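You operate a simulated robot arm through the tools that you are given. There is no shell and no other tool. Be economical: measure what you need, move in short steps, check, and stop when the job is done.

Carry out the task below with a simulated robot arm. There is one attempt and no reset: what you move stays moved.

## Task
Brush the mud off the shoe's toe, then dab polish over it.
Fine: the shoe brush is for the mud, the round brush for the polish; put both back. Set down upright: shoe brush, round brush. A coat counts when it lies all over at full strength: go over it till it gets no stronger. What is to be rubbed or washed off counts as gone when no trace of it is left.
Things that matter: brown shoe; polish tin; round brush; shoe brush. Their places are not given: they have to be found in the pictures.

It is judged by the outcome, as a careful person would: the job done as asked, and still so three seconds after it is handed in. It fails if anything else is knocked over, pushed out of place, dropped, spilled or broken.

## Robot
A 6-joint arm with a two-finger parallel gripper, fixed in place. Base frame: the origin is at the foot of the arm, x ahead of it, y to its left, z up; the work surface is at about z = 12. Units: mm, rad, N and s.
With the tool pointing down near the work surface it reaches from about 140 to 580 mm from the base axis. Its first joint turns from -1.152 to 1.152 rad. Payload 2.1 kg.
The TCP is the grasp point between the finger pads, 30 mm short of the fingertips. In the tool frame z runs along the fingers and y along their closing line. Largest opening 94 mm; finger width 28, thickness 10; the body of the gripper, 50 by 96 mm, starts 55 mm behind the TCP.
Orientation is told as [roll, pitch, yaw] about the base's x, y, z axes, in that order, counted from this pose: with the fingers straight down and closing along the base's y, the tool's x points along the base's -x, its y along +y and its z along -z.

## Interface
- The arm moves only by the tool step_arm. Its argument "increments" is text: rows parted by semicolons, each of 7 numbers parted by spaces: the shift along the tool's x, y, z in mm, then the turn, a rotation vector about the tool's x, y, z in rad, then the closure, from 0 (fully open) to 1 (shut). In form: tx ty tz wx wy wz claw; .... A call has 1 to 12 rows; each row is the pose to reach, as a shift and turn from the pose commanded when the call began, along the tool's axes at that moment. Each row takes 0.2 s and may step no farther than 50 mm and 0.15 rad from the row before; otherwise, or with a gripper value out of range, the whole call is refused. Where a pose cannot be reached the arm comes as near as it can. A force on the tool above 90 N (or 10 N above the force at the start of the call, whichever is more), or a blocked arm, ends the call early, and 0.2 s more pass. Each finger travels about 72 mm/s and halts on what it meets, pressing with about 41 N; the grip force reading is that of the motor and also rises with nothing between the fingers. The clock runs only during rows and for 0.2 s after the last one: add rows that repeat a pose to give the fingers time. It gives the time, the measured TCP pose, the force on the tool (base axes), the opening and the grip force at its end, in the units of the frame above (readings bear some noise), with the torque about the TCP (base axes, N m) and any sound that the robot's microphone picked up.
- Cameras (640 x 400 px; columns grow to the right, rows downward): "scene" is fixed at [67.8, -380.6, 484.9]; the picture's right is [0.66, -0.76, 0.00], its down [-0.43, -0.37, -0.82] and it looks along [0.62, 0.54, -0.57] (base axes); focal length 245 px, centre (320, 200). "wrist" rides on the gripper at [76, 14, -103] in the tool frame; the picture's right is [-0.18, 0.98, 0.00], its down [-0.75, -0.14, -0.64] and it looks along [-0.63, -0.12, 0.77] (tool axes); focal length 243 px, centre (320, 200).
- snapshot(camera): a new picture of that camera. The clock stands still meanwhile.
- pixel_to_xyz(camera, pixels): for up to 12 pixels [column, row] of the newest picture of that camera ("zoom" is the newest enlarged one), the place [x, y, z] in the base frame of the surface seen there, good to about 2 mm. The clock stands still meanwhile.
- inspect(camera, box): a new picture of the part [left, top, right, bottom] of that camera's present view, enlarged. The clock stands still meanwhile.
- finish_job(): hands the job in; it is judged then, once.

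Keep the steps short. Do not move on a guess: measure, check each grasp and each placing, and mend mistakes. In all there are 80 turns and 34 pictures (those below and enlarged ones count). Leave the gripper open and the arm clear of the work at the hand-in unless told otherwise, and finish with a single line.

The tools are called after ">>>" as a command line: name --argument value ..., lists and objects as JSON in quotes. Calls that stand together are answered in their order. step_arm: Moves the arm, as the interface text tells. Its arguments: {"type":"object","properties":{"increments":{"type":"string"}},"required":["increments"]} The other tools are called the same way: snapshot (camera) takes a picture; pixel_to_xyz (camera, pixels) gives the place of the surface under pixels of a picture; inspect (camera, box) takes an enlarged picture of a part of a camera's view; finish_job () hands the job in.

At the start:

```text
time_s: 0.0
tool_pos: [248.1, -261.5, 355.0]
ee_rot: [0.0, -0.001, 0.0]
contact_force: [0.5, -0.6, 0.6]
wrist_torque: [0.03, 0.04, -0.04]
grip_width: 94.0
finger_force: 0.1
```

scene: 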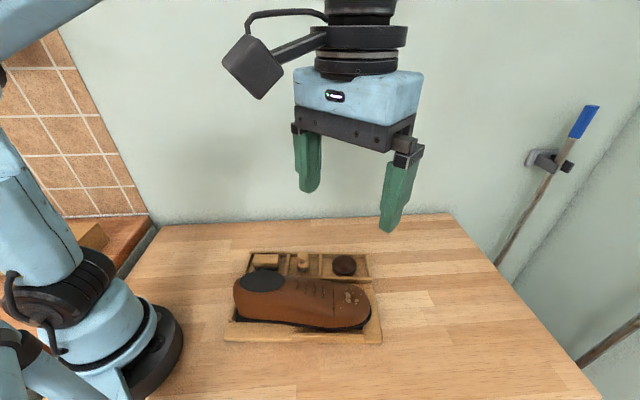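
wrist: 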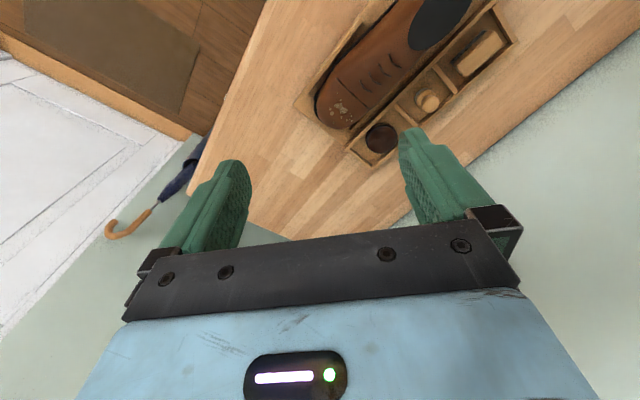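

I see the shoe in a tray, with three compartments behind it at about (265,262), (303,262) and (345,265). I'll enlarge both views.

>>> inspect --camera "scene" --box '[215, 240, 391, 350]'

>>> inspect --camera "wrist" --box '[290, 0, 530, 170]'

```text
3.64 times, centred on (303, 295) of scene
```

zoom: 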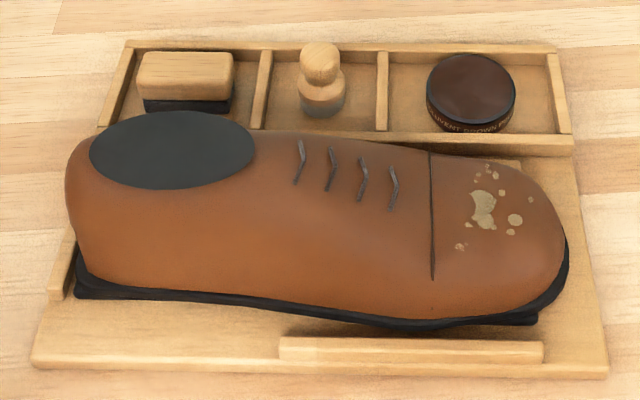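

```text
2.35 times, centred on (410, 85) of wrist
```

zoom: 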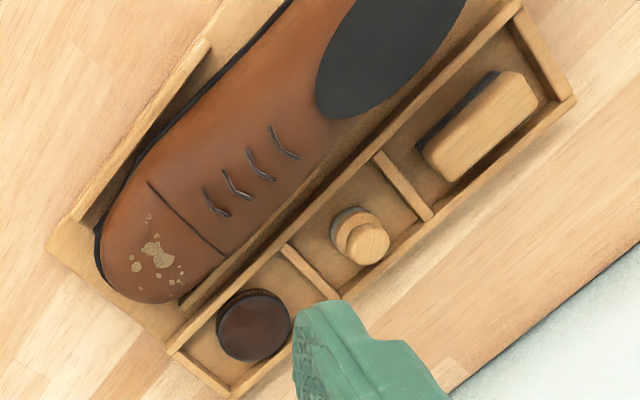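

Measuring the objects in the wrist enlargement.

>>> pixel_to_xyz --camera "zoom" --pixels '[[480, 125], [510, 75], [535, 95], [432, 150], [458, 178], [370, 242], [345, 215], [253, 325], [225, 325], [285, 325], [400, 185], [310, 270]]'

>>> pixel_to_xyz --camera "zoom" --pixels '[[155, 255], [136, 267], [180, 282], [148, 216], [150, 185], [222, 252], [186, 218], [140, 295], [110, 260], [180, 250], [130, 220], [200, 275]]'

>>> pixel_to_xyz --camera "zoom" --pixels '[[545, 50], [400, 215], [280, 340], [570, 100], [430, 220], [235, 390], [410, 150], [330, 230], [320, 280], [240, 275], [200, 350], [500, 20]]'

```text
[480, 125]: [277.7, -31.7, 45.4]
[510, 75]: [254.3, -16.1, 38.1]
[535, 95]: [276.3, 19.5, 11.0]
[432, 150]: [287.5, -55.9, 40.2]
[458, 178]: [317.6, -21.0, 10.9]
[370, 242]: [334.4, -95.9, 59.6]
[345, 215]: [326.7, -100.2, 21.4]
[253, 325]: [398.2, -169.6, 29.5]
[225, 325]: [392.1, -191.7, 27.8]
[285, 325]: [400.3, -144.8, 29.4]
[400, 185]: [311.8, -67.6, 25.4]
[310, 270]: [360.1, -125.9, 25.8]
```

```text
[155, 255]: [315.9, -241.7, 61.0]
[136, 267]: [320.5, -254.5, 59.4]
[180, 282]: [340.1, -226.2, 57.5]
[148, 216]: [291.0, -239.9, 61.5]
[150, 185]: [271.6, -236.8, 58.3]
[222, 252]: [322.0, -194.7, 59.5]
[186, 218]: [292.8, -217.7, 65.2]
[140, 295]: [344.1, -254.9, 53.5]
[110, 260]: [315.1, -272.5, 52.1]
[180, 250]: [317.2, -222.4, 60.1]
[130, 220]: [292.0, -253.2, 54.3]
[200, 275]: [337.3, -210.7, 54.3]
```

```text
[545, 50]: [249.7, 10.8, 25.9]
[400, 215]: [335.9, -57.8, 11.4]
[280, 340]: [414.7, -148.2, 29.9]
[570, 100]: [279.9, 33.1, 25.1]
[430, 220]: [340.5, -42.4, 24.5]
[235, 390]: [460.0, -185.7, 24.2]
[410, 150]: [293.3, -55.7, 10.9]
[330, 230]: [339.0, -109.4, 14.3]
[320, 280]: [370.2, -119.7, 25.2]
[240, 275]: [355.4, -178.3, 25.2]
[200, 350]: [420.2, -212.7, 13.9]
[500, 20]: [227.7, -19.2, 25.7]
```

The tray's long axis runs along about (0.635, -0.772). The brush is near (278,-30), the round brush near (334,-97) and the tin near (398,-168). I'll raise no further, but turn the hand by 0.883 rad and move behind the heel end to look along the compartments.

>>> step_arm --increments "5.5 40.7 13 0 0 0.11 0; 11 81.5 26 0 0 0.22 0; 16.5 122 39 0 0 0.33 0; 22 163 52 0 0 0.44 0; 27.5 204 65 0 0 0.55 0; 33 244.5 79 0 0 0.66 0; 38.5 285 92 0 0 0.77 0; 44 326 105 0 0 0.883 0; 44 326 105 0 0 0.883 0"

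>>> snapshot --camera "wrist"

```text
time_s: 2.0
tool_pos: [203.3, 66.2, 250.8]
ee_rot: [0.001, 0.0, -0.883]
contact_force: [-0.1, 0.1, 0.8]
wrist_torque: [-0.04, 0.0, 0.02]
grip_width: 94.5
finger_force: 0.1
```

```text
29 pictures are left
```

wrist: 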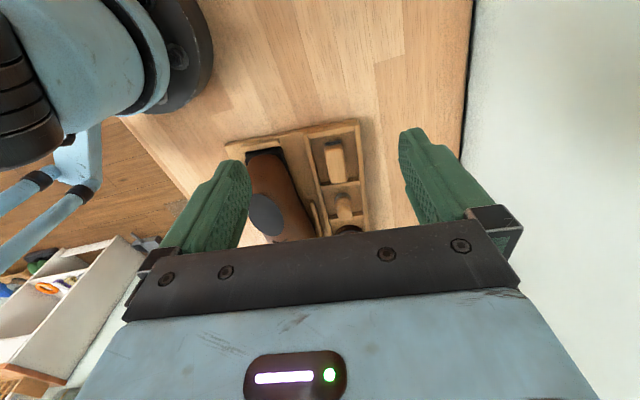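

The view covers the brush at (335,160), with the round brush at (345,205). I'll enlarge it and measure.

>>> inspect --camera "wrist" --box '[220, 115, 380, 240]'

```text
3.20 times, centred on (300, 178) of wrist
```

zoom: 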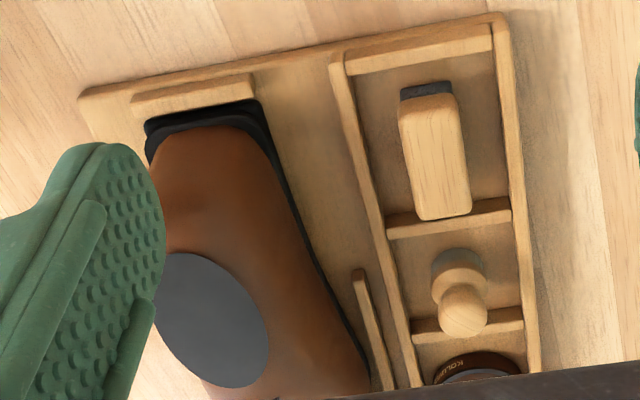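

>>> pixel_to_xyz --camera "zoom" --pixels '[[403, 106], [452, 98], [424, 214], [467, 208], [436, 158], [426, 92], [464, 310], [460, 265], [443, 310], [484, 305], [395, 180], [490, 150]]'

>>> pixel_to_xyz --camera "zoom" --pixels '[[360, 160], [510, 110], [420, 50], [450, 217], [437, 270], [484, 265], [375, 220], [520, 200], [470, 325], [460, 285], [505, 280], [405, 98]]'

```text
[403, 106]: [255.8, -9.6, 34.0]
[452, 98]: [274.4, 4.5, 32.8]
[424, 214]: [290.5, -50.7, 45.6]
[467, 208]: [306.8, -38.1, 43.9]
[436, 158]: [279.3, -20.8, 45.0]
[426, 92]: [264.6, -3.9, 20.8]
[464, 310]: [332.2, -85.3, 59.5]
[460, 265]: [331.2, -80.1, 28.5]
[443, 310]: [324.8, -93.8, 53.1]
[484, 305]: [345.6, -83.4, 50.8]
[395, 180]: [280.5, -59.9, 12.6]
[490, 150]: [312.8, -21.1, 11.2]
```

```text
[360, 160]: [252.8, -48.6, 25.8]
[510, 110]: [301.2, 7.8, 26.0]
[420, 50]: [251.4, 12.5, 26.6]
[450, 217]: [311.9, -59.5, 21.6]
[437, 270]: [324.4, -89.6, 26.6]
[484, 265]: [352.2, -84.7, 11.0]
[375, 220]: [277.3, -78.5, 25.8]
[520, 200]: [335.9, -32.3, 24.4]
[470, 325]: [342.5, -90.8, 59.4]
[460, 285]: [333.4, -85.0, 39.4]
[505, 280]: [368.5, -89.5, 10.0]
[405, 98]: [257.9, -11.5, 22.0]
```

The shoe brush handle is 58 x 25 mm with its top at z 45, centred at about (282,-23). The compartment walls rise to z 26. I'll move above it to z 120.

>>> step_arm --increments "-29 1 32 0 0 0 0.1; -58 2 65 0 0 0 0.2; -88 3 98 0 0 0 0.3; -117 4.3 130 0 0 0 0.3; -117 4.3 130 0 0 0 0.3"

>>> snapshot --camera "wrist"

```text
time_s: 3.2
tool_pos: [283.8, -26.4, 118.4]
ee_rot: [0.001, -0.002, -0.884]
contact_force: [-0.1, 0.6, 0.5]
wrist_torque: [-0.01, -0.01, 0.01]
grip_width: 65.8
finger_force: 0.1
```

```text
27 pictures are left
```

wrist: 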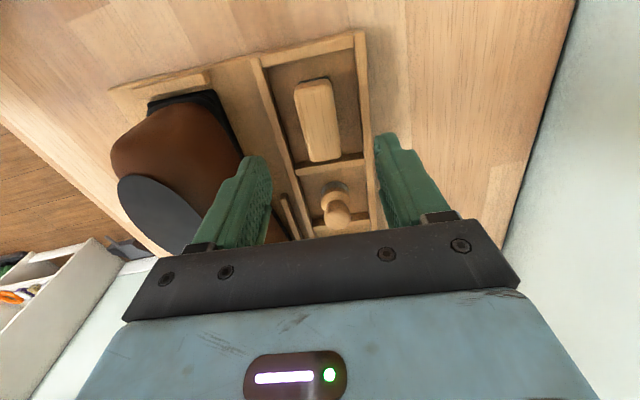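

I'll check the brush again, and the shoe height near the left finger, before going down.

>>> pixel_to_xyz --camera "wrist" --pixels '[[296, 86], [329, 80], [310, 158], [340, 155], [320, 120], [150, 190], [200, 180], [215, 140], [170, 130], [338, 215], [333, 190], [343, 205]]'

```text
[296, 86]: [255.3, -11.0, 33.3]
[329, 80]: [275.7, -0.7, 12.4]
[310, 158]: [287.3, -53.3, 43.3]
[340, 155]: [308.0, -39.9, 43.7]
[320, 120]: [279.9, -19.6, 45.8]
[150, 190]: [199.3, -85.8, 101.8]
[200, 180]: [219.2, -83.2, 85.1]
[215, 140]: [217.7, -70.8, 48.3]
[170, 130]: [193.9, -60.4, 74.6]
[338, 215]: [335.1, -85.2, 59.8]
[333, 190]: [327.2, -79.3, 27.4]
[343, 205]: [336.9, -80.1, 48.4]
```

The shoe stays clear (v<125 against the finger at 160). I'll descend 60 mm, so the fingertips sit at about z 30, and close.

>>> step_arm --increments "0 0 20 0 0 0 0.3; 0 0 40 0 0 0 0.3; 0 0 60 0 0 0 0.3; 0 0 60 0 0 0 0.3; 0 0 60 0 0 0 0.6; 0 0 60 0 0 0 0.9; 0 0 60 0 0 0 1; 0 0 60 0 0 0 1"

>>> snapshot --camera "wrist"

```text
time_s: 5.0
tool_pos: [282.7, -24.5, 60.1]
ee_rot: [0.002, -0.002, -0.884]
contact_force: [0.1, 0.4, 0.4]
wrist_torque: [0.05, 0.02, 0.05]
grip_width: 27.0
finger_force: 40.9
```

```text
26 pictures are left
```

wrist: 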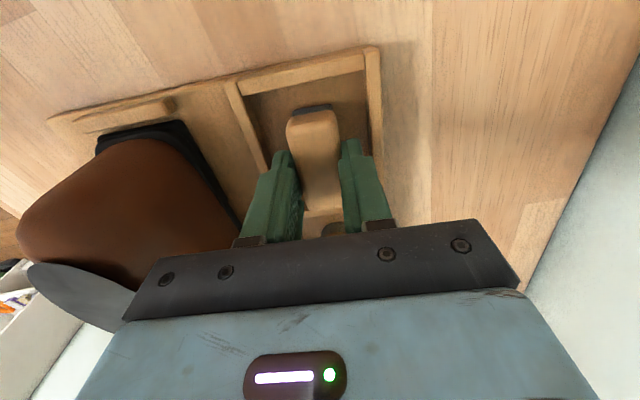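

The grip is 27 mm at 41 N, on the handle. I'll lift it straight up 110 mm and look.

>>> step_arm --increments "0 0 -20 0 0 0 1; 0 0 -50 0 0 0 1; 0 0 -80 0 0 0 1; 0 0 -110 0 0 0 1; 0 0 -110 0 0 0 1"

>>> inspect --camera "scene" --box '[190, 150, 400, 350]'

```text
time_s: 6.2
tool_pos: [284.2, -24.4, 171.2]
ee_rot: [0.002, -0.002, -0.883]
contact_force: [0.6, 0.6, -0.4]
wrist_torque: [-0.02, 0.0, 0.01]
grip_width: 26.9
finger_force: 40.5
```

```text
2.00 times, centred on (295, 250) of scene
```

zoom: 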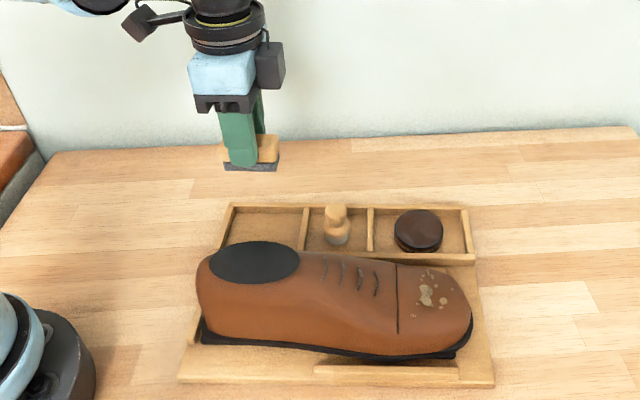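

The brush is held level, with the bristles below the fingertips. Now I'll map the toe surface in this enlargement.

>>> pixel_to_xyz --camera "zoom" --pixels '[[402, 270], [402, 285], [402, 300], [402, 315], [402, 330], [425, 270], [425, 285], [425, 295], [425, 310], [425, 325], [425, 340], [445, 275]]'

>>> pixel_to_xyz --camera "zoom" --pixels '[[445, 285], [445, 300], [445, 315], [445, 330], [458, 280], [458, 295], [458, 310], [458, 325], [467, 300], [467, 315], [413, 317], [430, 273]]'

```text
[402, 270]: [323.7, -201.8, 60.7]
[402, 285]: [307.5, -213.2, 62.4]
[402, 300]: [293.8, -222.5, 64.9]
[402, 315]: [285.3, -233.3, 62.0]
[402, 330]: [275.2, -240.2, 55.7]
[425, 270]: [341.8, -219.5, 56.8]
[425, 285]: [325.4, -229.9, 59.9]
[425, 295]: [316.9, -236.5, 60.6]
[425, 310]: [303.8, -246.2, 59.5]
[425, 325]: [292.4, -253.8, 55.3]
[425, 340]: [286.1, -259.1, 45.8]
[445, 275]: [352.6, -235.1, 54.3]
```

```text
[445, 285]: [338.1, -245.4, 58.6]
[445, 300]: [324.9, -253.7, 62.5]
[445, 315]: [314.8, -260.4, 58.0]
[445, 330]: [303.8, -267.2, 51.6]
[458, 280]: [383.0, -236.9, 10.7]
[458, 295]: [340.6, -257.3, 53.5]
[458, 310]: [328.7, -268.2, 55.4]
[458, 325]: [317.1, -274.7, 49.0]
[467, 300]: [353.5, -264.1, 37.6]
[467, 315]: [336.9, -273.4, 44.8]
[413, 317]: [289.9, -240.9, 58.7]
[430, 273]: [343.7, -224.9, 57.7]
```

The toe crown is at v≈92, about z 60–63 high, and the mud covers u 363–405, v 68–125. I'll carry the brush over the toe to u 388, v 97, then down to z 125.

>>> step_arm --increments "-38 -10 0 0 0 0 1; -77 -30 0 0 0 0 1; -115 -55 0 0 0 0 1; -153 -80 0 0 0 0 1; -191 -106 0 0 0 0 1; -191 -106 25 0 0 0 1; -191 -106 45 0 0 0 1; -191 -106 45 0 0 0 1"

>>> inspect --camera "scene" --box '[240, 190, 410, 350]'

```text
time_s: 8.0
tool_pos: [322.3, -240.2, 126.7]
ee_rot: [0.003, -0.001, -0.884]
contact_force: [1.5, -1.0, -0.8]
wrist_torque: [0.02, 0.01, 0.01]
grip_width: 26.8
finger_force: 41.2
```

```text
2.50 times, centred on (325, 270) of scene
```

zoom: 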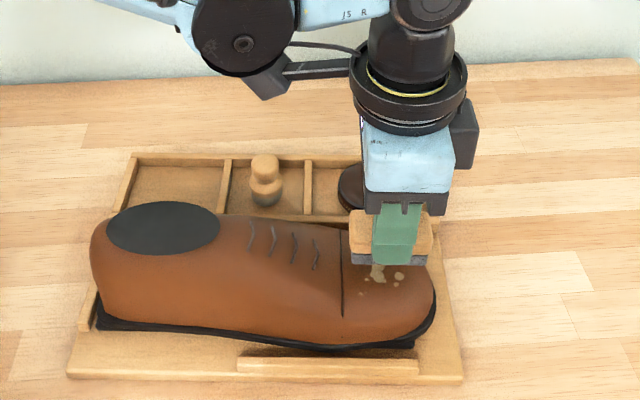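

The brush hangs above the toe. I'll come down 10, 13 then 15 mm, watching the force.

>>> step_arm --increments "0 0 8 0 0 0 1; 0 0 12 0 0 0 1; 0 0 14 0 0 0 1; 0 0 14 0 0 0 1"

```text
time_s: 9.0
tool_pos: [322.7, -238.3, 112.1]
ee_rot: [0.002, -0.001, -0.885]
contact_force: [0.3, 0.3, 0.0]
wrist_torque: [-0.01, 0.01, -0.02]
grip_width: 26.6
finger_force: 40.6
```

>>> step_arm --increments "0 0 2 0 0 0 1; 0 0 3 0 0 0 1; 0 0 3 0 0 0 1"

```text
time_s: 9.8
tool_pos: [321.7, -237.8, 109.8]
ee_rot: [0.001, -0.002, -0.883]
contact_force: [0.5, -0.6, -0.4]
wrist_torque: [-0.02, -0.01, 0.02]
grip_width: 27.0
finger_force: 40.4
```

No contact yet at a commanded z of 108; I'll go down 1 mm at a time.

>>> step_arm --increments "0 0 1 0 0 0 1; 0 0 2 0 0 0 1; 0 0 2 0 0 0 1"

```text
time_s: 10.6
tool_pos: [321.8, -238.2, 107.1]
ee_rot: [0.001, -0.002, -0.883]
contact_force: [1.4, -2.1, 36.3]
wrist_torque: [-0.01, 0.0, 0.0]
grip_width: 27.2
finger_force: 41.1
```

Contact at 36 N. I'll ease up 0.7 mm and stroke across, ±15 mm in v.

>>> step_arm --increments "0 0 -0.7 0 0 0 1; 0 -8 -0.7 0 0 0 1; 0 -15 -0.7 0 0 0 1; 0 -8 -0.7 0 0 0 1; 0 0 -0.7 0 0 0 1; 0 8 -0.5 0 0 0 1; 0 15 -0.5 0 0 0 1; 0 8 -0.5 0 0 0 1; 0 0 -0.7 0 0 0 1"

```text
time_s: 12.6
tool_pos: [323.9, -238.9, 107.0]
ee_rot: [0.004, -0.003, -0.88]
contact_force: [2.2, 2.7, 1.7]
wrist_torque: [0.08, -0.06, 0.01]
grip_width: 26.9
finger_force: 40.7
```

The force is light now. I'll lift away to the +v side to see the effect.

>>> step_arm --increments "0 0 -30 0 0 0 1; 0 25 -55 0 0 0 1; 0 60 -65 0 0 0 1; 0 85 -65 0 0 0 1; 0 85 -65 0 0 0 1"

>>> inspect --camera "scene" --box '[320, 260, 400, 340]'

```text
time_s: 13.8
tool_pos: [386.6, -183.7, 169.8]
ee_rot: [0.002, -0.002, -0.884]
contact_force: [-0.6, 1.1, -0.9]
wrist_torque: [0.01, 0.01, -0.02]
grip_width: 26.8
finger_force: 40.8
```

```text
5.00 times, centred on (360, 300) of scene
```

zoom: 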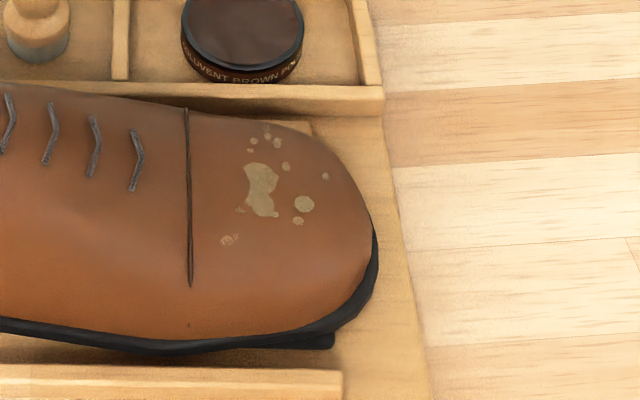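

The mud is barely fainter. It needs firmer, repeated strokes. I'll measure the spots exactly.

>>> pixel_to_xyz --camera "zoom" --pixels '[[260, 190], [304, 204], [325, 176], [230, 240], [267, 132], [250, 150], [277, 143], [298, 221], [286, 167], [258, 168], [268, 212], [240, 210]]'

```text
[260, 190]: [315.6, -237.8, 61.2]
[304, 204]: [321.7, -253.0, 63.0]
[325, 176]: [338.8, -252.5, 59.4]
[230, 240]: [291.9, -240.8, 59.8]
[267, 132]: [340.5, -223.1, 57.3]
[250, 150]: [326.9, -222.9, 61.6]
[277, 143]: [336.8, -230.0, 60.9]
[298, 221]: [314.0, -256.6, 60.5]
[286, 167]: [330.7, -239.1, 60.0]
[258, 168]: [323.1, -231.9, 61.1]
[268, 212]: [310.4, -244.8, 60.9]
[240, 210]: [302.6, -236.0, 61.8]
```

I'll return and do firm level strokes over v 82–114.

>>> step_arm --increments "0 -40 0 0 0 0 1; 0 -75 15 0 0 0 1; 0 -85 50 0 0 0 1; 0 -85 64 0 0 0 1; 0 -85 65.8 0 0 0 1; 0 -93 65.8 0 0 0 1; 0 -101 65.8 0 0 0 1; 0 -93 65.8 0 0 0 1; 0 -85 65.8 0 0 0 1; 0 -77 65.9 0 0 0 1; 0 -69 66.1 0 0 0 1; 0 -77 66 0 0 0 1"

```text
time_s: 16.4
tool_pos: [328.5, -232.4, 105.8]
ee_rot: [0.004, 0.0, -0.88]
contact_force: [0.3, 0.5, -0.6]
wrist_torque: [-0.02, 0.03, 0.02]
grip_width: 26.8
finger_force: 41.1
```

No force here at z 105.7, so the brush may have ridden up in the grip a little. I'll probe further down at v 97.

>>> step_arm --increments "0 -8 0 0 0 0 1; 0 -8 1 0 0 0 1; 0 -8 1 0 0 0 1"

>>> step_arm --increments "0 0 1 0 0 0 1; 0 0 1 0 0 0 1"

```text
time_s: 17.2
tool_pos: [323.3, -237.1, 105.1]
ee_rot: [0.004, 0.0, -0.884]
contact_force: [-1.0, 0.9, 4.6]
wrist_torque: [-0.02, -0.03, 0.02]
grip_width: 26.8
finger_force: 40.8
```

```text
time_s: 17.8
tool_pos: [322.4, -237.1, 103.7]
ee_rot: [0.001, -0.002, -0.882]
contact_force: [-5.1, 5.4, 35.9]
wrist_torque: [0.12, 0.19, 0.03]
grip_width: 26.9
finger_force: 41.3
```

The contact is centred but over-pressing slides the handle up, so I'll keep the load moderate and stroke repeatedly.

>>> step_arm --increments "0 -9 -0.3 0 0 0 1; 0 -18 -0.3 0 0 0 1; 0 -9 -0.3 0 0 0 1; 0 0 -0.3 0 0 0 1; 0 9 -0.2 0 0 0 1; 0 17 0.1 0 0 0 1; 0 9 -0.1 0 0 0 1; 0 0 -0.2 0 0 0 1; 0 -9 -0.2 0 0 0 1; 0 -18 -0.2 0 0 0 1; 0 -9 -0.2 0 0 0 1; 0 0 -0.1 0 0 0 1"

>>> inspect --camera "scene" --box '[310, 250, 400, 340]'

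```text
time_s: 20.4
tool_pos: [322.7, -235.8, 105.7]
ee_rot: [0.001, 0.001, -0.884]
contact_force: [-0.2, 0.1, -1.3]
wrist_torque: [0.0, -0.02, -0.01]
grip_width: 27.0
finger_force: 40.7
```

```text
4.44 times, centred on (355, 295) of scene
```

zoom: 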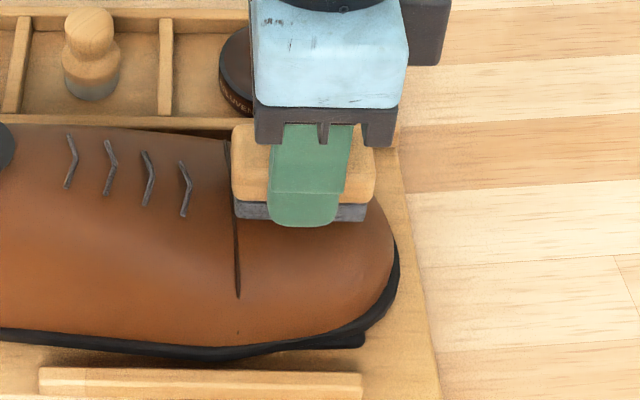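

The near-side spots look gone or hidden. I'll lift clear to see.

>>> step_arm --increments "0 0 -30 0 0 0 1; 0 25 -55 0 0 0 1; 0 60 -65 0 0 0 1; 0 85 -65 0 0 0 1; 0 85 -65 0 0 0 1"

>>> inspect --camera "scene" --box '[300, 180, 420, 330]'

```text
time_s: 21.6
tool_pos: [389.7, -181.3, 166.7]
ee_rot: [0.001, -0.002, -0.883]
contact_force: [-0.2, -0.2, -1.3]
wrist_torque: [-0.01, 0.0, -0.02]
grip_width: 27.1
finger_force: 40.4
```

```text
2.67 times, centred on (360, 255) of scene
```

zoom: 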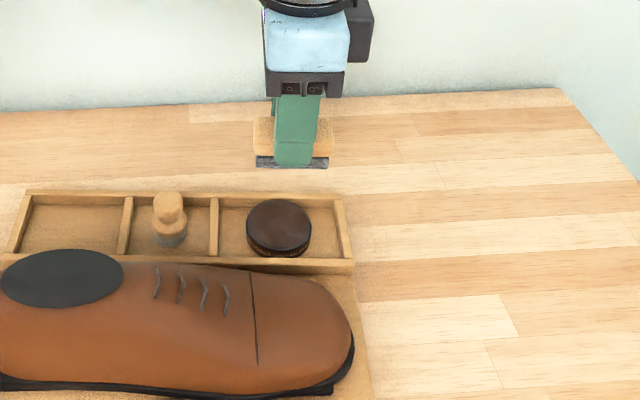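

The mud seems gone. I'll verify closer and measure where the brush now sits in the fingers.

>>> pixel_to_xyz --camera "zoom" --pixels '[[262, 120], [262, 163], [258, 166], [265, 150], [325, 163], [325, 125], [290, 165], [322, 150]]'

>>> inspect --camera "scene" --box '[330, 265, 390, 325]'

```text
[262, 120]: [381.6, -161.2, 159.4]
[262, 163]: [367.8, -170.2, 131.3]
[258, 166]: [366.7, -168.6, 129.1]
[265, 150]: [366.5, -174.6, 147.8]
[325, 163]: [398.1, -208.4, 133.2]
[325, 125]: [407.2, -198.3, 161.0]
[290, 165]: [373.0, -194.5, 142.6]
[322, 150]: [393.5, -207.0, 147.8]
```

```text
6.67 times, centred on (360, 295) of scene
```

zoom: 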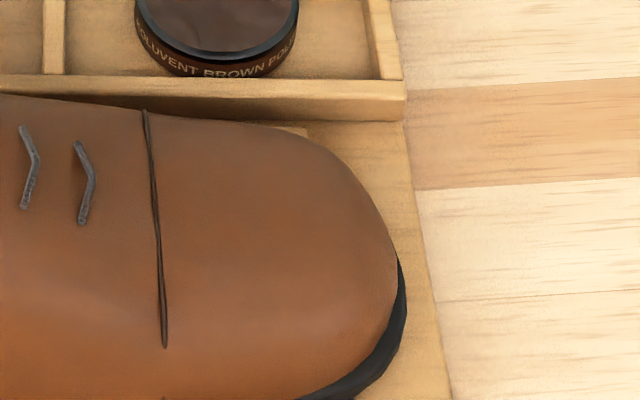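

The toe is clean. The brush bottom is now about 42 mm below the TCP, as it slid up a bit. I'll carry it back above its compartment, then down to z 64.

>>> step_arm --increments "40 5 0 0 0 0 1; 80 10 0 0 0 0 1; 120 15 0 0 0 0 1; 160 21 0 0 0 0 1; 191 21 0 0 0 0 1; 191 21 40 0 0 0 1; 191 21 80 0 0 0 1; 191 21 105 0 0 0 1; 191 21 105 0 0 0 1"

>>> inspect --camera "scene" --box '[220, 180, 340, 290]'

```text
time_s: 23.6
tool_pos: [281.4, -22.7, 66.0]
ee_rot: [0.003, -0.001, -0.882]
contact_force: [0.2, -0.1, -1.1]
wrist_torque: [-0.03, 0.01, -0.01]
grip_width: 27.1
finger_force: 40.6
```

```text
3.64 times, centred on (280, 235) of scene
```

zoom: 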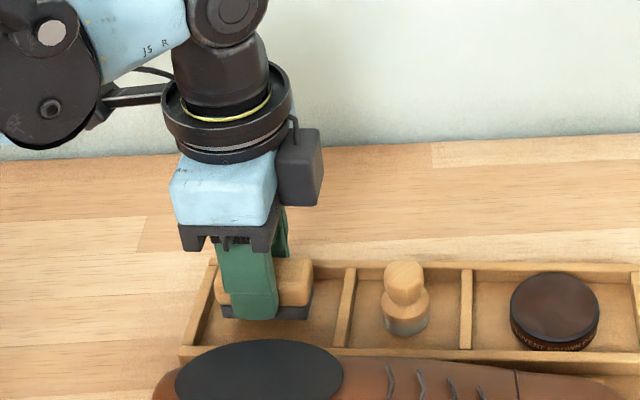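

It's aligned over the compartment. Lowering in small steps, watching for contact.

>>> step_arm --increments "0 0 4 0 0 0 1; 0 0 6 0 0 0 1; 0 0 6 0 0 0 1"

>>> step_arm --increments "0 0 1 0 0 0 1; 0 0 2 0 0 0 1; 0 0 2 0 0 0 1"

```text
time_s: 24.4
tool_pos: [282.5, -22.0, 59.3]
ee_rot: [0.001, -0.001, -0.884]
contact_force: [-0.2, 0.3, -0.3]
wrist_torque: [0.01, 0.02, -0.01]
grip_width: 26.9
finger_force: 41.5
```

```text
time_s: 25.2
tool_pos: [281.7, -23.3, 57.2]
ee_rot: [0.002, 0.0, -0.883]
contact_force: [-0.1, 0.7, -0.3]
wrist_torque: [-0.03, -0.01, 0.0]
grip_width: 27.2
finger_force: 40.4
```

>>> step_arm --increments "0 0 1 0 0 0 1; 0 0 1 0 0 0 1"

>>> step_arm --increments "0 0 1 0 0 0 1; 0 0 1 0 0 0 1"

```text
time_s: 25.8
tool_pos: [283.2, -21.7, 56.8]
ee_rot: [0.002, -0.001, -0.883]
contact_force: [0.8, 0.0, -0.4]
wrist_torque: [-0.01, -0.03, -0.01]
grip_width: 26.6
finger_force: 40.8
```

```text
time_s: 26.4
tool_pos: [283.7, -22.8, 55.6]
ee_rot: [0.001, 0.001, -0.882]
contact_force: [-2.6, 2.5, 15.8]
wrist_torque: [-0.14, -0.04, -0.01]
grip_width: 26.9
finger_force: 40.6
```

It's touching the floor at 16 N. I'll open only to about 37 mm between the walls, then rise and check.

>>> step_arm --increments "0 0 -0.4 0 0 0 1; 0 0 -0.4 0 0 0 0.61; 0 0 -0.4 0 0 0 0.61; 0 0 -20 0 0 0 0.61; 0 0 -55 0 0 0 0.5; 0 0 -100 0 0 0 0.3; 0 0 -100 0 0 0 0.3"

>>> snapshot --camera "wrist"

```text
time_s: 28.0
tool_pos: [281.1, -21.3, 152.4]
ee_rot: [0.002, -0.002, -0.884]
contact_force: [0.4, 0.7, 0.4]
wrist_torque: [-0.02, -0.01, 0.0]
grip_width: 65.7
finger_force: 0.0
```

```text
18 pictures are left
```

wrist: 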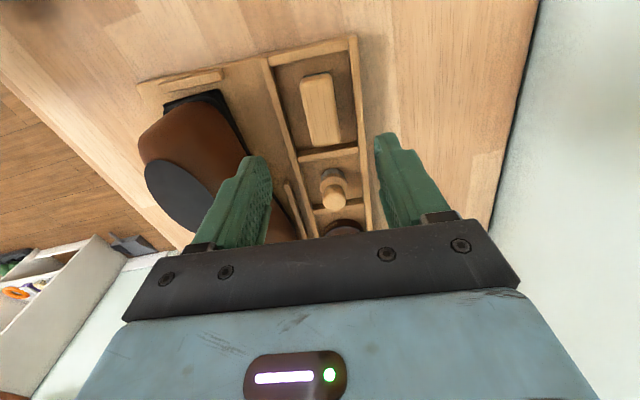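

The brush is back and upright. Now I'll enlarge the round brush at (333,190) and measure it.

>>> inspect --camera "wrist" --box '[285, 145, 385, 235]'

```text
4.44 times, centred on (335, 190) of wrist
```

zoom: 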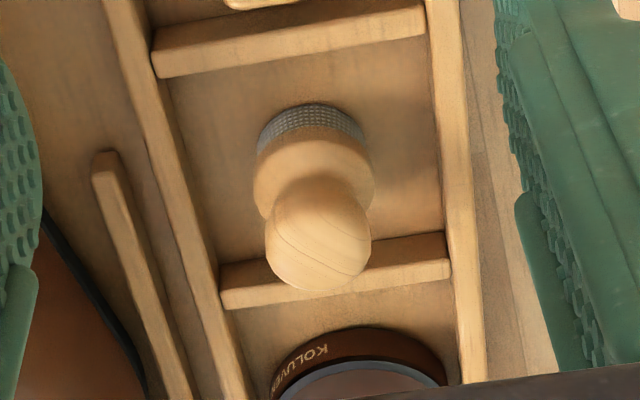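

>>> pixel_to_xyz --camera "zoom" --pixels '[[318, 235], [268, 230], [370, 230], [320, 285], [258, 180], [373, 180], [315, 160], [312, 112], [262, 140], [360, 130], [300, 45], [340, 270]]'

```text
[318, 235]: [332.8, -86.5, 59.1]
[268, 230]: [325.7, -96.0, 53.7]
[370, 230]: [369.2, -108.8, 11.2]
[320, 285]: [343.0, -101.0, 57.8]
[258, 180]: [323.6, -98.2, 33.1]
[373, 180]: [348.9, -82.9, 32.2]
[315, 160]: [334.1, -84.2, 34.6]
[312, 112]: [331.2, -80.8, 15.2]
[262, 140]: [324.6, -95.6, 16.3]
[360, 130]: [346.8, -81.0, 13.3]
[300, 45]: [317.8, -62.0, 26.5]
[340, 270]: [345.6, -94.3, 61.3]
```

The round brush's centre is at about u 286, v 202. Its knob is about 24 mm wide, z 37–61, on a 30 mm base. I'll move over it and descend to z 68, with the fingertips just above the base shoulder.

>>> step_arm --increments "-45 -0.4 0 0 0 0 0.4; -89 -0.8 0 0 0 0 0.4; -89 -0.8 40 0 0 0 0.4; -89 -0.8 70 0 0 0 0.4; -89 -0.8 70 0 0 0 0.4"

>>> inspect --camera "scene" --box '[250, 190, 360, 290]'

```text
time_s: 29.2
tool_pos: [339.9, -91.9, 82.0]
ee_rot: [0.004, -0.003, -0.882]
contact_force: [-0.1, -0.3, 0.2]
wrist_torque: [-0.03, -0.01, -0.01]
grip_width: 56.4
finger_force: 0.1
```

```text
4.00 times, centred on (305, 240) of scene
```

zoom: 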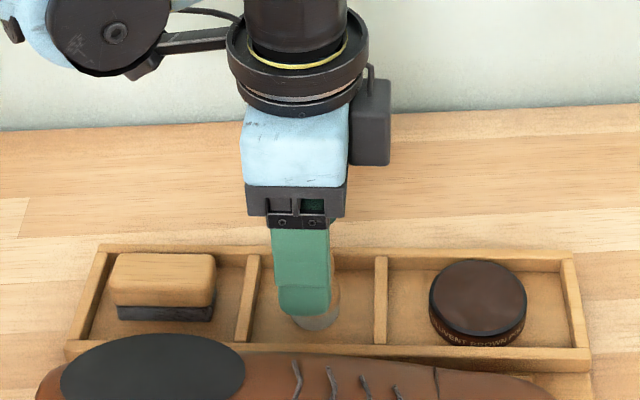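

The knob seems to stick out to the right of the finger, so I'll measure the offset.

>>> pixel_to_xyz --camera "zoom" --pixels '[[274, 260], [327, 260], [282, 305], [329, 300], [336, 285], [337, 318], [318, 322], [295, 322], [341, 312], [332, 260], [338, 305], [300, 300]]'

>>> inspect --camera "wrist" --box '[260, 100, 420, 240]'

```text
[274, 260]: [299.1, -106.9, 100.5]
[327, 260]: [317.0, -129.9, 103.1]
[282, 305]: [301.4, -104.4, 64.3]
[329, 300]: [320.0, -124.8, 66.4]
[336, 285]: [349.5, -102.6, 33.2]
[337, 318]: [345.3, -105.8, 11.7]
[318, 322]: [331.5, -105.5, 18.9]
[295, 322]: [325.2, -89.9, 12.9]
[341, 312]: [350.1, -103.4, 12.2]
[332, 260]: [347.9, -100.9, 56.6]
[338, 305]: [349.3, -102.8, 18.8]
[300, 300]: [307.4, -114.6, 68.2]
```

```text
2.86 times, centred on (340, 170) of wrist
```

zoom: 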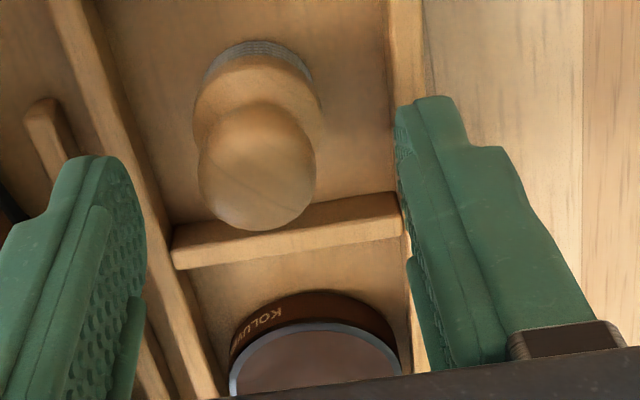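

It's well centred: finger u 287, knob u 286–287. I'll descend 16 mm and close.

>>> step_arm --increments "0 0 8 0 0 0 0.4; 0 0 16 0 0 0 0.4; 0 0 16 0 0 0 0.6; 0 0 16 0 0 0 0.8; 0 0 16 0 0 0 1; 0 0 16 0 0 0 1; 0 0 16 0 0 0 1"

```text
time_s: 30.8
tool_pos: [340.2, -90.7, 68.1]
ee_rot: [0.003, -0.002, -0.882]
contact_force: [0.4, 0.3, 1.3]
wrist_torque: [-0.01, 0.04, 0.0]
grip_width: 23.4
finger_force: 40.9
```

Gripped at 23.4 mm. I'll lift 70 mm and view the scene, including the tin.

>>> step_arm --increments "0 0 -20 0 0 0 1; 0 0 -45 0 0 0 1; 0 0 -70 0 0 0 1; 0 0 -70 0 0 0 1"

>>> inspect --camera "scene" --box '[270, 200, 390, 300]'

```text
time_s: 31.8
tool_pos: [337.5, -93.5, 140.0]
ee_rot: [0.003, -0.002, -0.884]
contact_force: [0.2, 0.4, -0.2]
wrist_torque: [-0.02, -0.02, -0.02]
grip_width: 23.3
finger_force: 40.9
```

```text
4.00 times, centred on (330, 250) of scene
```

zoom: 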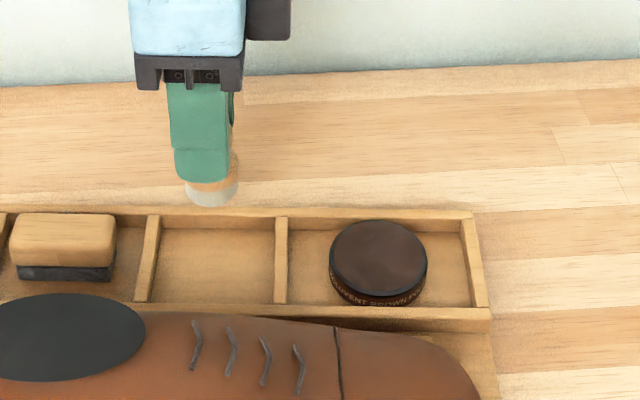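

>>> pixel_to_xyz --camera "zoom" --pixels '[[380, 258], [334, 258], [426, 258], [380, 224], [380, 293], [350, 258], [410, 258], [380, 240], [380, 280], [211, 203], [190, 190], [236, 190]]'

```text
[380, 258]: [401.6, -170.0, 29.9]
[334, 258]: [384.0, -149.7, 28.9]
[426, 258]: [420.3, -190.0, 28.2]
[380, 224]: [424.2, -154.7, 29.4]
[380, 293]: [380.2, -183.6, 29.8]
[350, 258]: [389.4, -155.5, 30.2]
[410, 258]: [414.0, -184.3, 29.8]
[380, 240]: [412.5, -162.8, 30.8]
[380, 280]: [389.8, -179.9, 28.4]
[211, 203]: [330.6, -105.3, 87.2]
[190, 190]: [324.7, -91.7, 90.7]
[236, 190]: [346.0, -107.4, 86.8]
```

The tin's centre is at u 386.5, v 203, radius 27, with the polish surface at z 30. I'll move over it and down to z 90; contact is expected near 86.

>>> step_arm --increments "-35 0 0 0 0 0 1; -70 0.5 0 0 0 0 1; -100.7 1 0 0 0 0 1; -100.7 1 25 0 0 0 1; -100.7 1 48 0 0 0 1; -100.7 1 50 0 0 0 1; -100.7 1 50 0 0 0 1"

>>> step_arm --increments "0 0 1 0 0 0 1; 0 0 1 0 0 0 1"

```text
time_s: 33.4
tool_pos: [403.1, -169.4, 87.2]
ee_rot: [0.001, -0.001, -0.883]
contact_force: [0.1, 0.1, -1.3]
wrist_torque: [0.0, -0.01, 0.04]
grip_width: 23.4
finger_force: 41.0
```

```text
time_s: 34.0
tool_pos: [403.4, -169.8, 86.0]
ee_rot: [0.001, -0.002, -0.883]
contact_force: [-0.5, 0.7, 0.4]
wrist_torque: [0.01, 0.01, 0.01]
grip_width: 23.2
finger_force: 40.5
```

>>> step_arm --increments "0 0 1 0 0 0 1; 0 0 1 0 0 0 1"

>>> step_arm --increments "0 0 0.7 0 0 0 1; 0 0 0.7 0 0 0 1"

```text
time_s: 34.6
tool_pos: [404.0, -170.1, 85.6]
ee_rot: [0.003, -0.003, -0.883]
contact_force: [-0.4, 0.2, -1.1]
wrist_torque: [0.01, -0.02, -0.03]
grip_width: 23.3
finger_force: 41.2
```

```text
time_s: 35.2
tool_pos: [402.7, -169.8, 85.6]
ee_rot: [0.001, -0.002, -0.882]
contact_force: [-0.1, 0.3, -0.4]
wrist_torque: [0.02, 0.03, 0.01]
grip_width: 23.3
finger_force: 40.8
```

>>> step_arm --increments "0 0 1 0 0 0 1; 0 0 1 0 0 0 1"

>>> step_arm --increments "0 0 1 0 0 0 1; 0 0 1 0 0 0 1"

```text
time_s: 35.8
tool_pos: [403.6, -170.2, 85.1]
ee_rot: [0.001, -0.002, -0.884]
contact_force: [0.4, 1.0, 4.6]
wrist_torque: [0.01, 0.0, 0.02]
grip_width: 23.4
finger_force: 40.4
```

```text
time_s: 36.4
tool_pos: [404.2, -169.8, 84.0]
ee_rot: [0.001, -0.003, -0.883]
contact_force: [-1.9, -0.4, 11.4]
wrist_torque: [-0.04, 0.13, 0.02]
grip_width: 23.3
finger_force: 41.1
```

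Contact at 11 N. A slight twist to pick up polish, then lift and look.

>>> step_arm --increments "0 0 0 0 0 0.1 1; 0 0 0 0 0 0 1; 0 0 0 0 0 -0.1 1; 0 0 0 0 0 0 1; 0 0 -25 0 0 0 1; 0 0 -60 0 0 0 1; 0 0 -60 0 0 0 1"

>>> inspect --camera "scene" --box '[300, 200, 410, 290]'

```text
time_s: 38.0
tool_pos: [404.3, -169.4, 143.6]
ee_rot: [0.001, -0.002, -0.883]
contact_force: [0.5, -0.3, -0.6]
wrist_torque: [0.0, 0.01, 0.0]
grip_width: 23.5
finger_force: 41.5
```

```text
4.44 times, centred on (355, 245) of scene
```

zoom: 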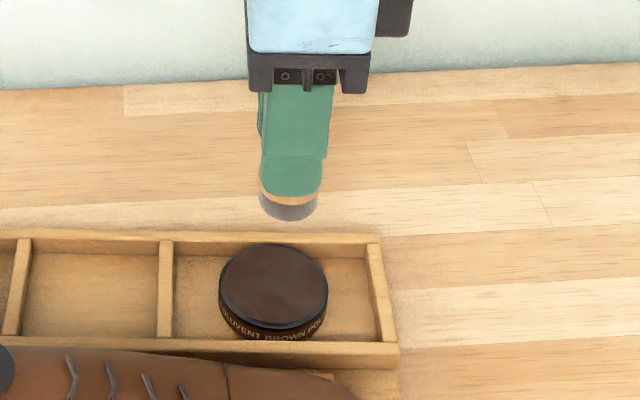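

The bristles have darkened with polish. I'll move over the toe centre (u 384, v 92) and descend to just above contact.

>>> step_arm --increments "1 -40 0 0 0 0 1; 2 -80 0 0 0 0 1; 2.5 -111 0 0 0 0 1; 2.5 -111 20 0 0 0 1; 2.5 -111 26 0 0 0 1; 2.5 -111 28 0 0 0 1; 2.5 -111 28 0 0 0 1"

>>> step_arm --increments "0 0 1 0 0 0 1; 0 0 1.5 0 0 0 1; 0 0 1.5 0 0 0 1"

```text
time_s: 39.6
tool_pos: [317.3, -238.1, 112.3]
ee_rot: [0.002, -0.003, -0.882]
contact_force: [0.6, -0.6, 7.9]
wrist_torque: [-0.07, 0.05, -0.02]
grip_width: 23.2
finger_force: 41.0
```

```text
time_s: 40.4
tool_pos: [316.2, -236.0, 111.9]
ee_rot: [0.001, -0.002, -0.884]
contact_force: [1.7, -1.9, 19.5]
wrist_torque: [-0.56, 0.52, -0.03]
grip_width: 22.3
finger_force: 40.7
```

The torque is odd (0.56 N m) and the grip width has changed to 22.3. I'll ease up 2 mm and look closely.

>>> step_arm --increments "0 0 -3 0 0 0 1; 0 0 -3 0 0 0 1"

>>> inspect --camera "scene" --box '[310, 220, 400, 330]'

```text
time_s: 41.0
tool_pos: [316.9, -236.6, 115.4]
ee_rot: [0.002, -0.001, -0.883]
contact_force: [0.5, -0.7, 0.4]
wrist_torque: [0.0, 0.03, -0.03]
grip_width: 23.5
finger_force: 40.7
```

```text
3.64 times, centred on (355, 275) of scene
```

zoom: 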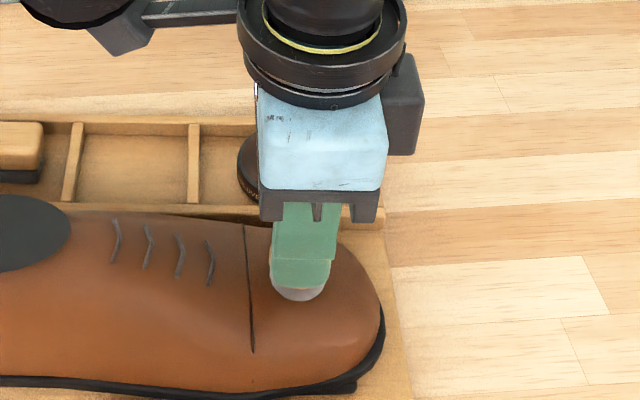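

The brush sprang back upright; I pressed too hard. I'll use light strokes at ~1 mm depth across the crown, then lift and look.

>>> step_arm --increments "0 0 1.3 0 0 0 1; 0 -6 1.3 0 0 0 1; 0 -12 1.5 0 0 0 1; 0 -6 1.3 0 0 0 1; 0 0 1.3 0 0 0 1; 0 6 1.5 0 0 0 1; 0 12 2 0 0 0 1; 0 6 1.5 0 0 0 1; 0 0 1.3 0 0 0 1; 0 0 1.3 0 0 0 1"

>>> step_arm --increments "0 0 -20 0 0 0 1; 0 40 -30 0 0 0 1; 0 80 -30 0 0 0 1; 0 80 -30 0 0 0 1"

>>> inspect --camera "scene" --box '[310, 220, 400, 330]'

```text
time_s: 43.2
tool_pos: [316.0, -237.3, 114.0]
ee_rot: [0.001, -0.002, -0.883]
contact_force: [-0.2, 0.4, 0.2]
wrist_torque: [0.06, 0.0, 0.0]
grip_width: 23.3
finger_force: 41.2
```

```text
time_s: 44.2
tool_pos: [378.4, -185.2, 144.9]
ee_rot: [0.002, -0.001, -0.882]
contact_force: [1.0, 0.2, 0.0]
wrist_torque: [-0.05, -0.03, 0.0]
grip_width: 23.3
finger_force: 41.4
```

```text
3.64 times, centred on (355, 275) of scene
```

zoom: 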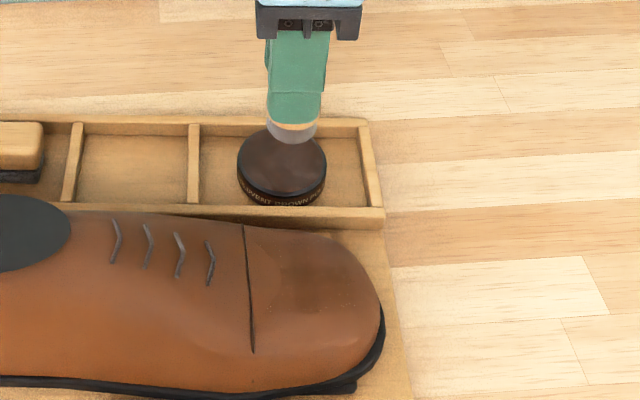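

A darker patch shows across the toe centre and the brush looks pale again, so it needs reloading. Dipping again.

>>> step_arm --increments "-2.5 31 0 0 0 0 1; -2.5 31 30 0 0 0 1; -2.5 31 55 0 0 0 1; -2.5 31 61.5 0 0 0 1; -2.5 31 62.5 0 0 0 1; -2.5 31 62.5 0 0 0.1 1; -2.5 31 62.5 0 0 0 1; -2.5 31 62.5 0 0 -0.1 1; -2.5 31 62.5 0 0 0 1"

```text
time_s: 46.2
tool_pos: [403.0, -169.0, 83.3]
ee_rot: [0.002, -0.002, -0.883]
contact_force: [-0.3, -0.7, 3.7]
wrist_torque: [-0.01, 0.01, 0.0]
grip_width: 23.2
finger_force: 40.9
```

3.7 N in the polish; the brush sits ~1.4 mm higher in the grip. I'll carry it to the toe and stroke toward the low-v side.

>>> step_arm --increments "0 0 -30 0 0 0 1; 0 0 -60 0 0 0 1; 1 -40 -60 0 0 0 1; 2 -80 -60 0 0 0 1; 2.5 -111 -50 0 0 0 1; 2.5 -111 -34 0 0 0 1; 2.5 -111 -31 0 0 0 1; 2.5 -111 -30.3 0 0 0 1"

>>> step_arm --increments "0 -7 0 0 0 0 1; 0 -14 0.2 0 0 0 1; 0 -20 1 0 0 0 1; 0 -14 0.2 0 0 0 1; 0 -7 0 0 0 0 1; 0 0 0 0 0 0 1; 0 7 0.1 0 0 0 1; 0 14 0.5 0 0 0 1; 0 20 1.2 0 0 0 1; 0 26 2.2 0 0 0 1; 0 14 0.5 0 0 0 1; 0 0 0 0 0 0 1"

>>> step_arm --increments "0 0 -20 0 0 0 1; 0 40 -30 0 0 0 1; 0 80 -30 0 0 0 1; 0 80 -30 0 0 0 1"

>>> inspect --camera "scene" --box '[325, 240, 395, 325]'

```text
time_s: 48.0
tool_pos: [316.1, -237.9, 112.2]
ee_rot: [0.002, -0.002, -0.883]
contact_force: [2.0, -1.6, 16.9]
wrist_torque: [-0.04, -0.22, 0.0]
grip_width: 23.4
finger_force: 40.6
```

```text
time_s: 50.6
tool_pos: [318.9, -235.7, 111.2]
ee_rot: [0.007, -0.003, -0.879]
contact_force: [13.8, 10.3, 24.7]
wrist_torque: [0.49, -0.76, 0.03]
grip_width: 21.8
finger_force: 41.1
```

```text
time_s: 51.6
tool_pos: [379.9, -185.0, 146.2]
ee_rot: [0.001, -0.003, -0.882]
contact_force: [-0.6, 0.3, 0.4]
wrist_torque: [-0.02, 0.0, 0.01]
grip_width: 23.1
finger_force: 40.3
```

```text
4.71 times, centred on (360, 282) of scene
```

zoom: 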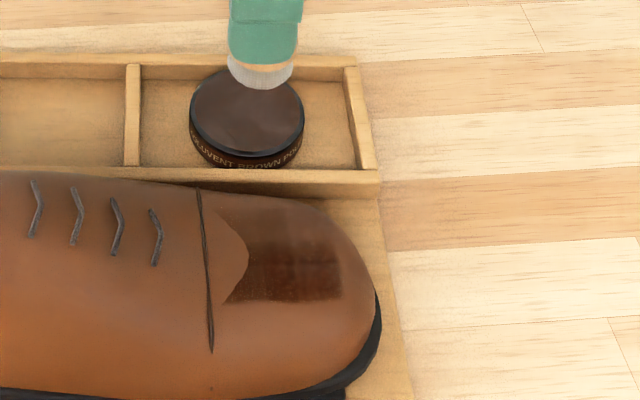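

A clear coat patch has formed, with straight edges at its right and bottom, and an unfilled part at the left. I'll measure the edges.

>>> pixel_to_xyz --camera "zoom" --pixels '[[340, 298], [225, 303], [282, 301], [338, 275], [335, 255], [322, 225], [250, 255], [235, 225], [222, 207], [300, 203], [207, 300], [202, 215]]'

```text
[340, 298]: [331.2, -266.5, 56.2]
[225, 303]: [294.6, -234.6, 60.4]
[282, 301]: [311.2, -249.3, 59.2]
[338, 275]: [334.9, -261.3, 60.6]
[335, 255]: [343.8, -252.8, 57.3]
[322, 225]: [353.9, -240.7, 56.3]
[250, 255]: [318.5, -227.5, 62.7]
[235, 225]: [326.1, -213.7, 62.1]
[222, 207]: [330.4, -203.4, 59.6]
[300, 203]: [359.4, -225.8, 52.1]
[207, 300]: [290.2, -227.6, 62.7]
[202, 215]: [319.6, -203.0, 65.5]
```

The coat spans u 368–414, v 80–130, weaker at the far end. I'll reload and then work the rear strip (u 370) and the sides.

>>> step_arm --increments "-2.5 31 0 0 0 0 1; -2.5 31 30 0 0 0 1; -2.5 31 55 0 0 0 1; -2.5 31 59.5 0 0 0 1; -2.5 31 60.8 0 0 0 1; -2.5 31 60.8 0 0 0.1 1; -2.5 31 60.8 0 0 0 1; -2.5 31 60.8 0 0 -0.1 1; -2.5 31 60.8 0 0 0 1"

```text
time_s: 53.6
tool_pos: [402.9, -167.9, 83.3]
ee_rot: [0.001, -0.002, -0.882]
contact_force: [0.2, 1.7, 4.9]
wrist_torque: [0.06, -0.01, 0.01]
grip_width: 23.8
finger_force: 41.7
```

4.9 N; loaded. Next, the rear strip: the brush pitched 0.12 rad to match the slope, contact near u 370.

>>> step_arm --increments "0 0 -30 0 0 0 1; 0 0 -61 0 0 0 1; 4 -40 -61 0 0 0 1; 8 -80 -61 0 0.06 0 1; 10.5 -111 -52 0 0.12 0 1; 10.5 -111 -37 0 0.12 0 1; 10.5 -111 -34 0 0.12 0 1; 10.5 -111 -32.8 0 0.12 0 1"

```text
time_s: 55.4
tool_pos: [311.9, -229.8, 116.6]
ee_rot: [0.004, 0.118, -0.881]
contact_force: [7.4, -2.3, 33.7]
wrist_torque: [0.38, -0.02, -0.08]
grip_width: 23.8
finger_force: 40.8
```

34 N is too deep; I'll raise 2.5 mm and stroke.

>>> step_arm --increments "0 0 -2.5 0 0 0 1; 0 -6 -2.3 0 0 0 1; 0 -12 -1.8 0 0 0 1; 0 -18 -0.8 0 0 0 1; 0 -12 -1.8 0 0 0 1; 0 -6 -2.3 0 0 0 1; 0 0 -2.5 0 0 0 1; 0 7 -2.3 0 0 0 1; 0 14 -1.8 0 0 0 1; 0 21 -1 0 0 0 1; 0 28 0 0 0 0 1; 0 28 0.3 0 0 0 1"

>>> step_arm --increments "0 -7 -1 0 0 0 1; 0 -14 -1.8 0 0 0 1; 0 -21 -2.3 0 0 0 1; 0 -28 -2.5 0 0 0 1; 0 -28 -2.2 0 0 0 1"

```text
time_s: 58.0
tool_pos: [332.7, -213.6, 115.3]
ee_rot: [0.0, 0.117, -0.884]
contact_force: [-3.6, -3.8, 5.4]
wrist_torque: [-0.28, 0.16, -0.07]
grip_width: 23.9
finger_force: 41.0
```

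```text
time_s: 59.2
tool_pos: [310.8, -231.3, 117.1]
ee_rot: [0.003, 0.119, -0.883]
contact_force: [-0.8, -0.3, -0.6]
wrist_torque: [0.02, 0.02, 0.01]
grip_width: 23.7
finger_force: 41.6
```

Now roll the brush 0.25 rad and stroke the near-side slope (v 64–78).

>>> step_arm --increments "0 -12 -15 -0.12 0 0 1; 0 -37 -12 -0.25 0 0 1; 0 -37 0 -0.25 0 0 1; 0 -37 4 -0.25 0 0 1; 0 -37 5.5 -0.25 0 0 1"

```text
time_s: 60.4
tool_pos: [282.5, -256.2, 111.4]
ee_rot: [0.254, 0.115, -0.882]
contact_force: [0.6, -12.9, 59.7]
wrist_torque: [-0.6, -0.98, -0.28]
grip_width: 23.7
finger_force: 41.0
```

60 N is too much; I'll back off 3.5 mm and stroke along the slope lightly.

>>> step_arm --increments "0 0 -3.5 0 0 0 1; 0 0 -3 0 0 0 1; 0 5 -3 0 0 0 1; 0 10 -3 0 0 0 1; 0 5 -3 0 0 0 1; 0 0 -3 0 0 0 1; 0 -5 -2.5 0 0 0 1; 0 0 -3 0 0 0 1; -8 0 -3 0 0 0 1; -16 0 -3 0 0 0 1; -16 5 -3 0 0 0 1; -16 10 -3 0 0 0 1"

>>> step_arm --increments "0 0 -30 0 0 0 1; 0 40 -36 0.12 -0.05 0 1; 0 80 -34 0.24 -0.12 0 1; 0 110 -30 0.25 -0.12 0 1; 0 110 -30 0.25 -0.12 0 1"

>>> inspect --camera "scene" --box '[325, 240, 395, 325]'

```text
time_s: 63.0
tool_pos: [300.0, -261.3, 115.8]
ee_rot: [0.253, 0.119, -0.885]
contact_force: [0.9, 0.1, -0.3]
wrist_torque: [-0.01, -0.03, 0.01]
grip_width: 23.7
finger_force: 41.0
```

```text
time_s: 64.2
tool_pos: [378.2, -201.8, 171.6]
ee_rot: [-0.001, -0.001, -0.898]
contact_force: [-0.1, 0.7, -1.2]
wrist_torque: [-0.01, 0.0, 0.01]
grip_width: 23.8
finger_force: 40.7
```

```text
4.71 times, centred on (360, 282) of scene
```

zoom: 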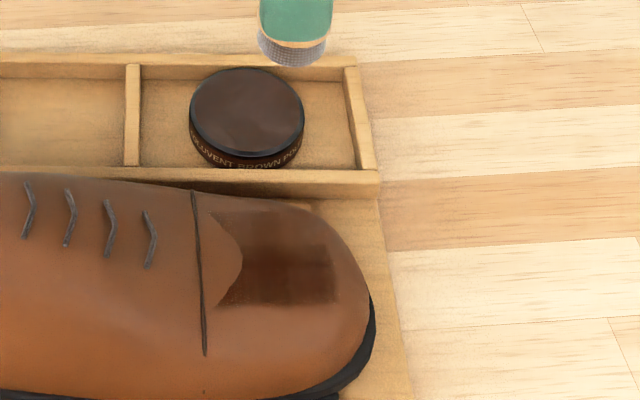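

The patch's outline hasn't changed, so that is the coat's area; its far part is still lighter. The shoe seems to have shifted a few mm toward the heel, so I'll press only gently from now on. Measuring.

>>> pixel_to_xyz --camera "zoom" --pixels '[[215, 212], [243, 258], [218, 303], [336, 301], [326, 248], [318, 220], [270, 215], [270, 250], [270, 285], [198, 270], [204, 350], [193, 195]]'

```text
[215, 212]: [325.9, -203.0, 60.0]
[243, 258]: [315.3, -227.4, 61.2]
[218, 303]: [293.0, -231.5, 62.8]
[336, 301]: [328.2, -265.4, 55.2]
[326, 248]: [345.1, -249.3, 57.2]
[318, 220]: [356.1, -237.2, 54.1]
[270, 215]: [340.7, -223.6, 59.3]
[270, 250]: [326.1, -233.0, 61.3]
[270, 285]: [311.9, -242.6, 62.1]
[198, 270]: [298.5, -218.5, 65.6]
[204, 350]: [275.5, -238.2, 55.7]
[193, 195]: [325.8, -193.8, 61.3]
```

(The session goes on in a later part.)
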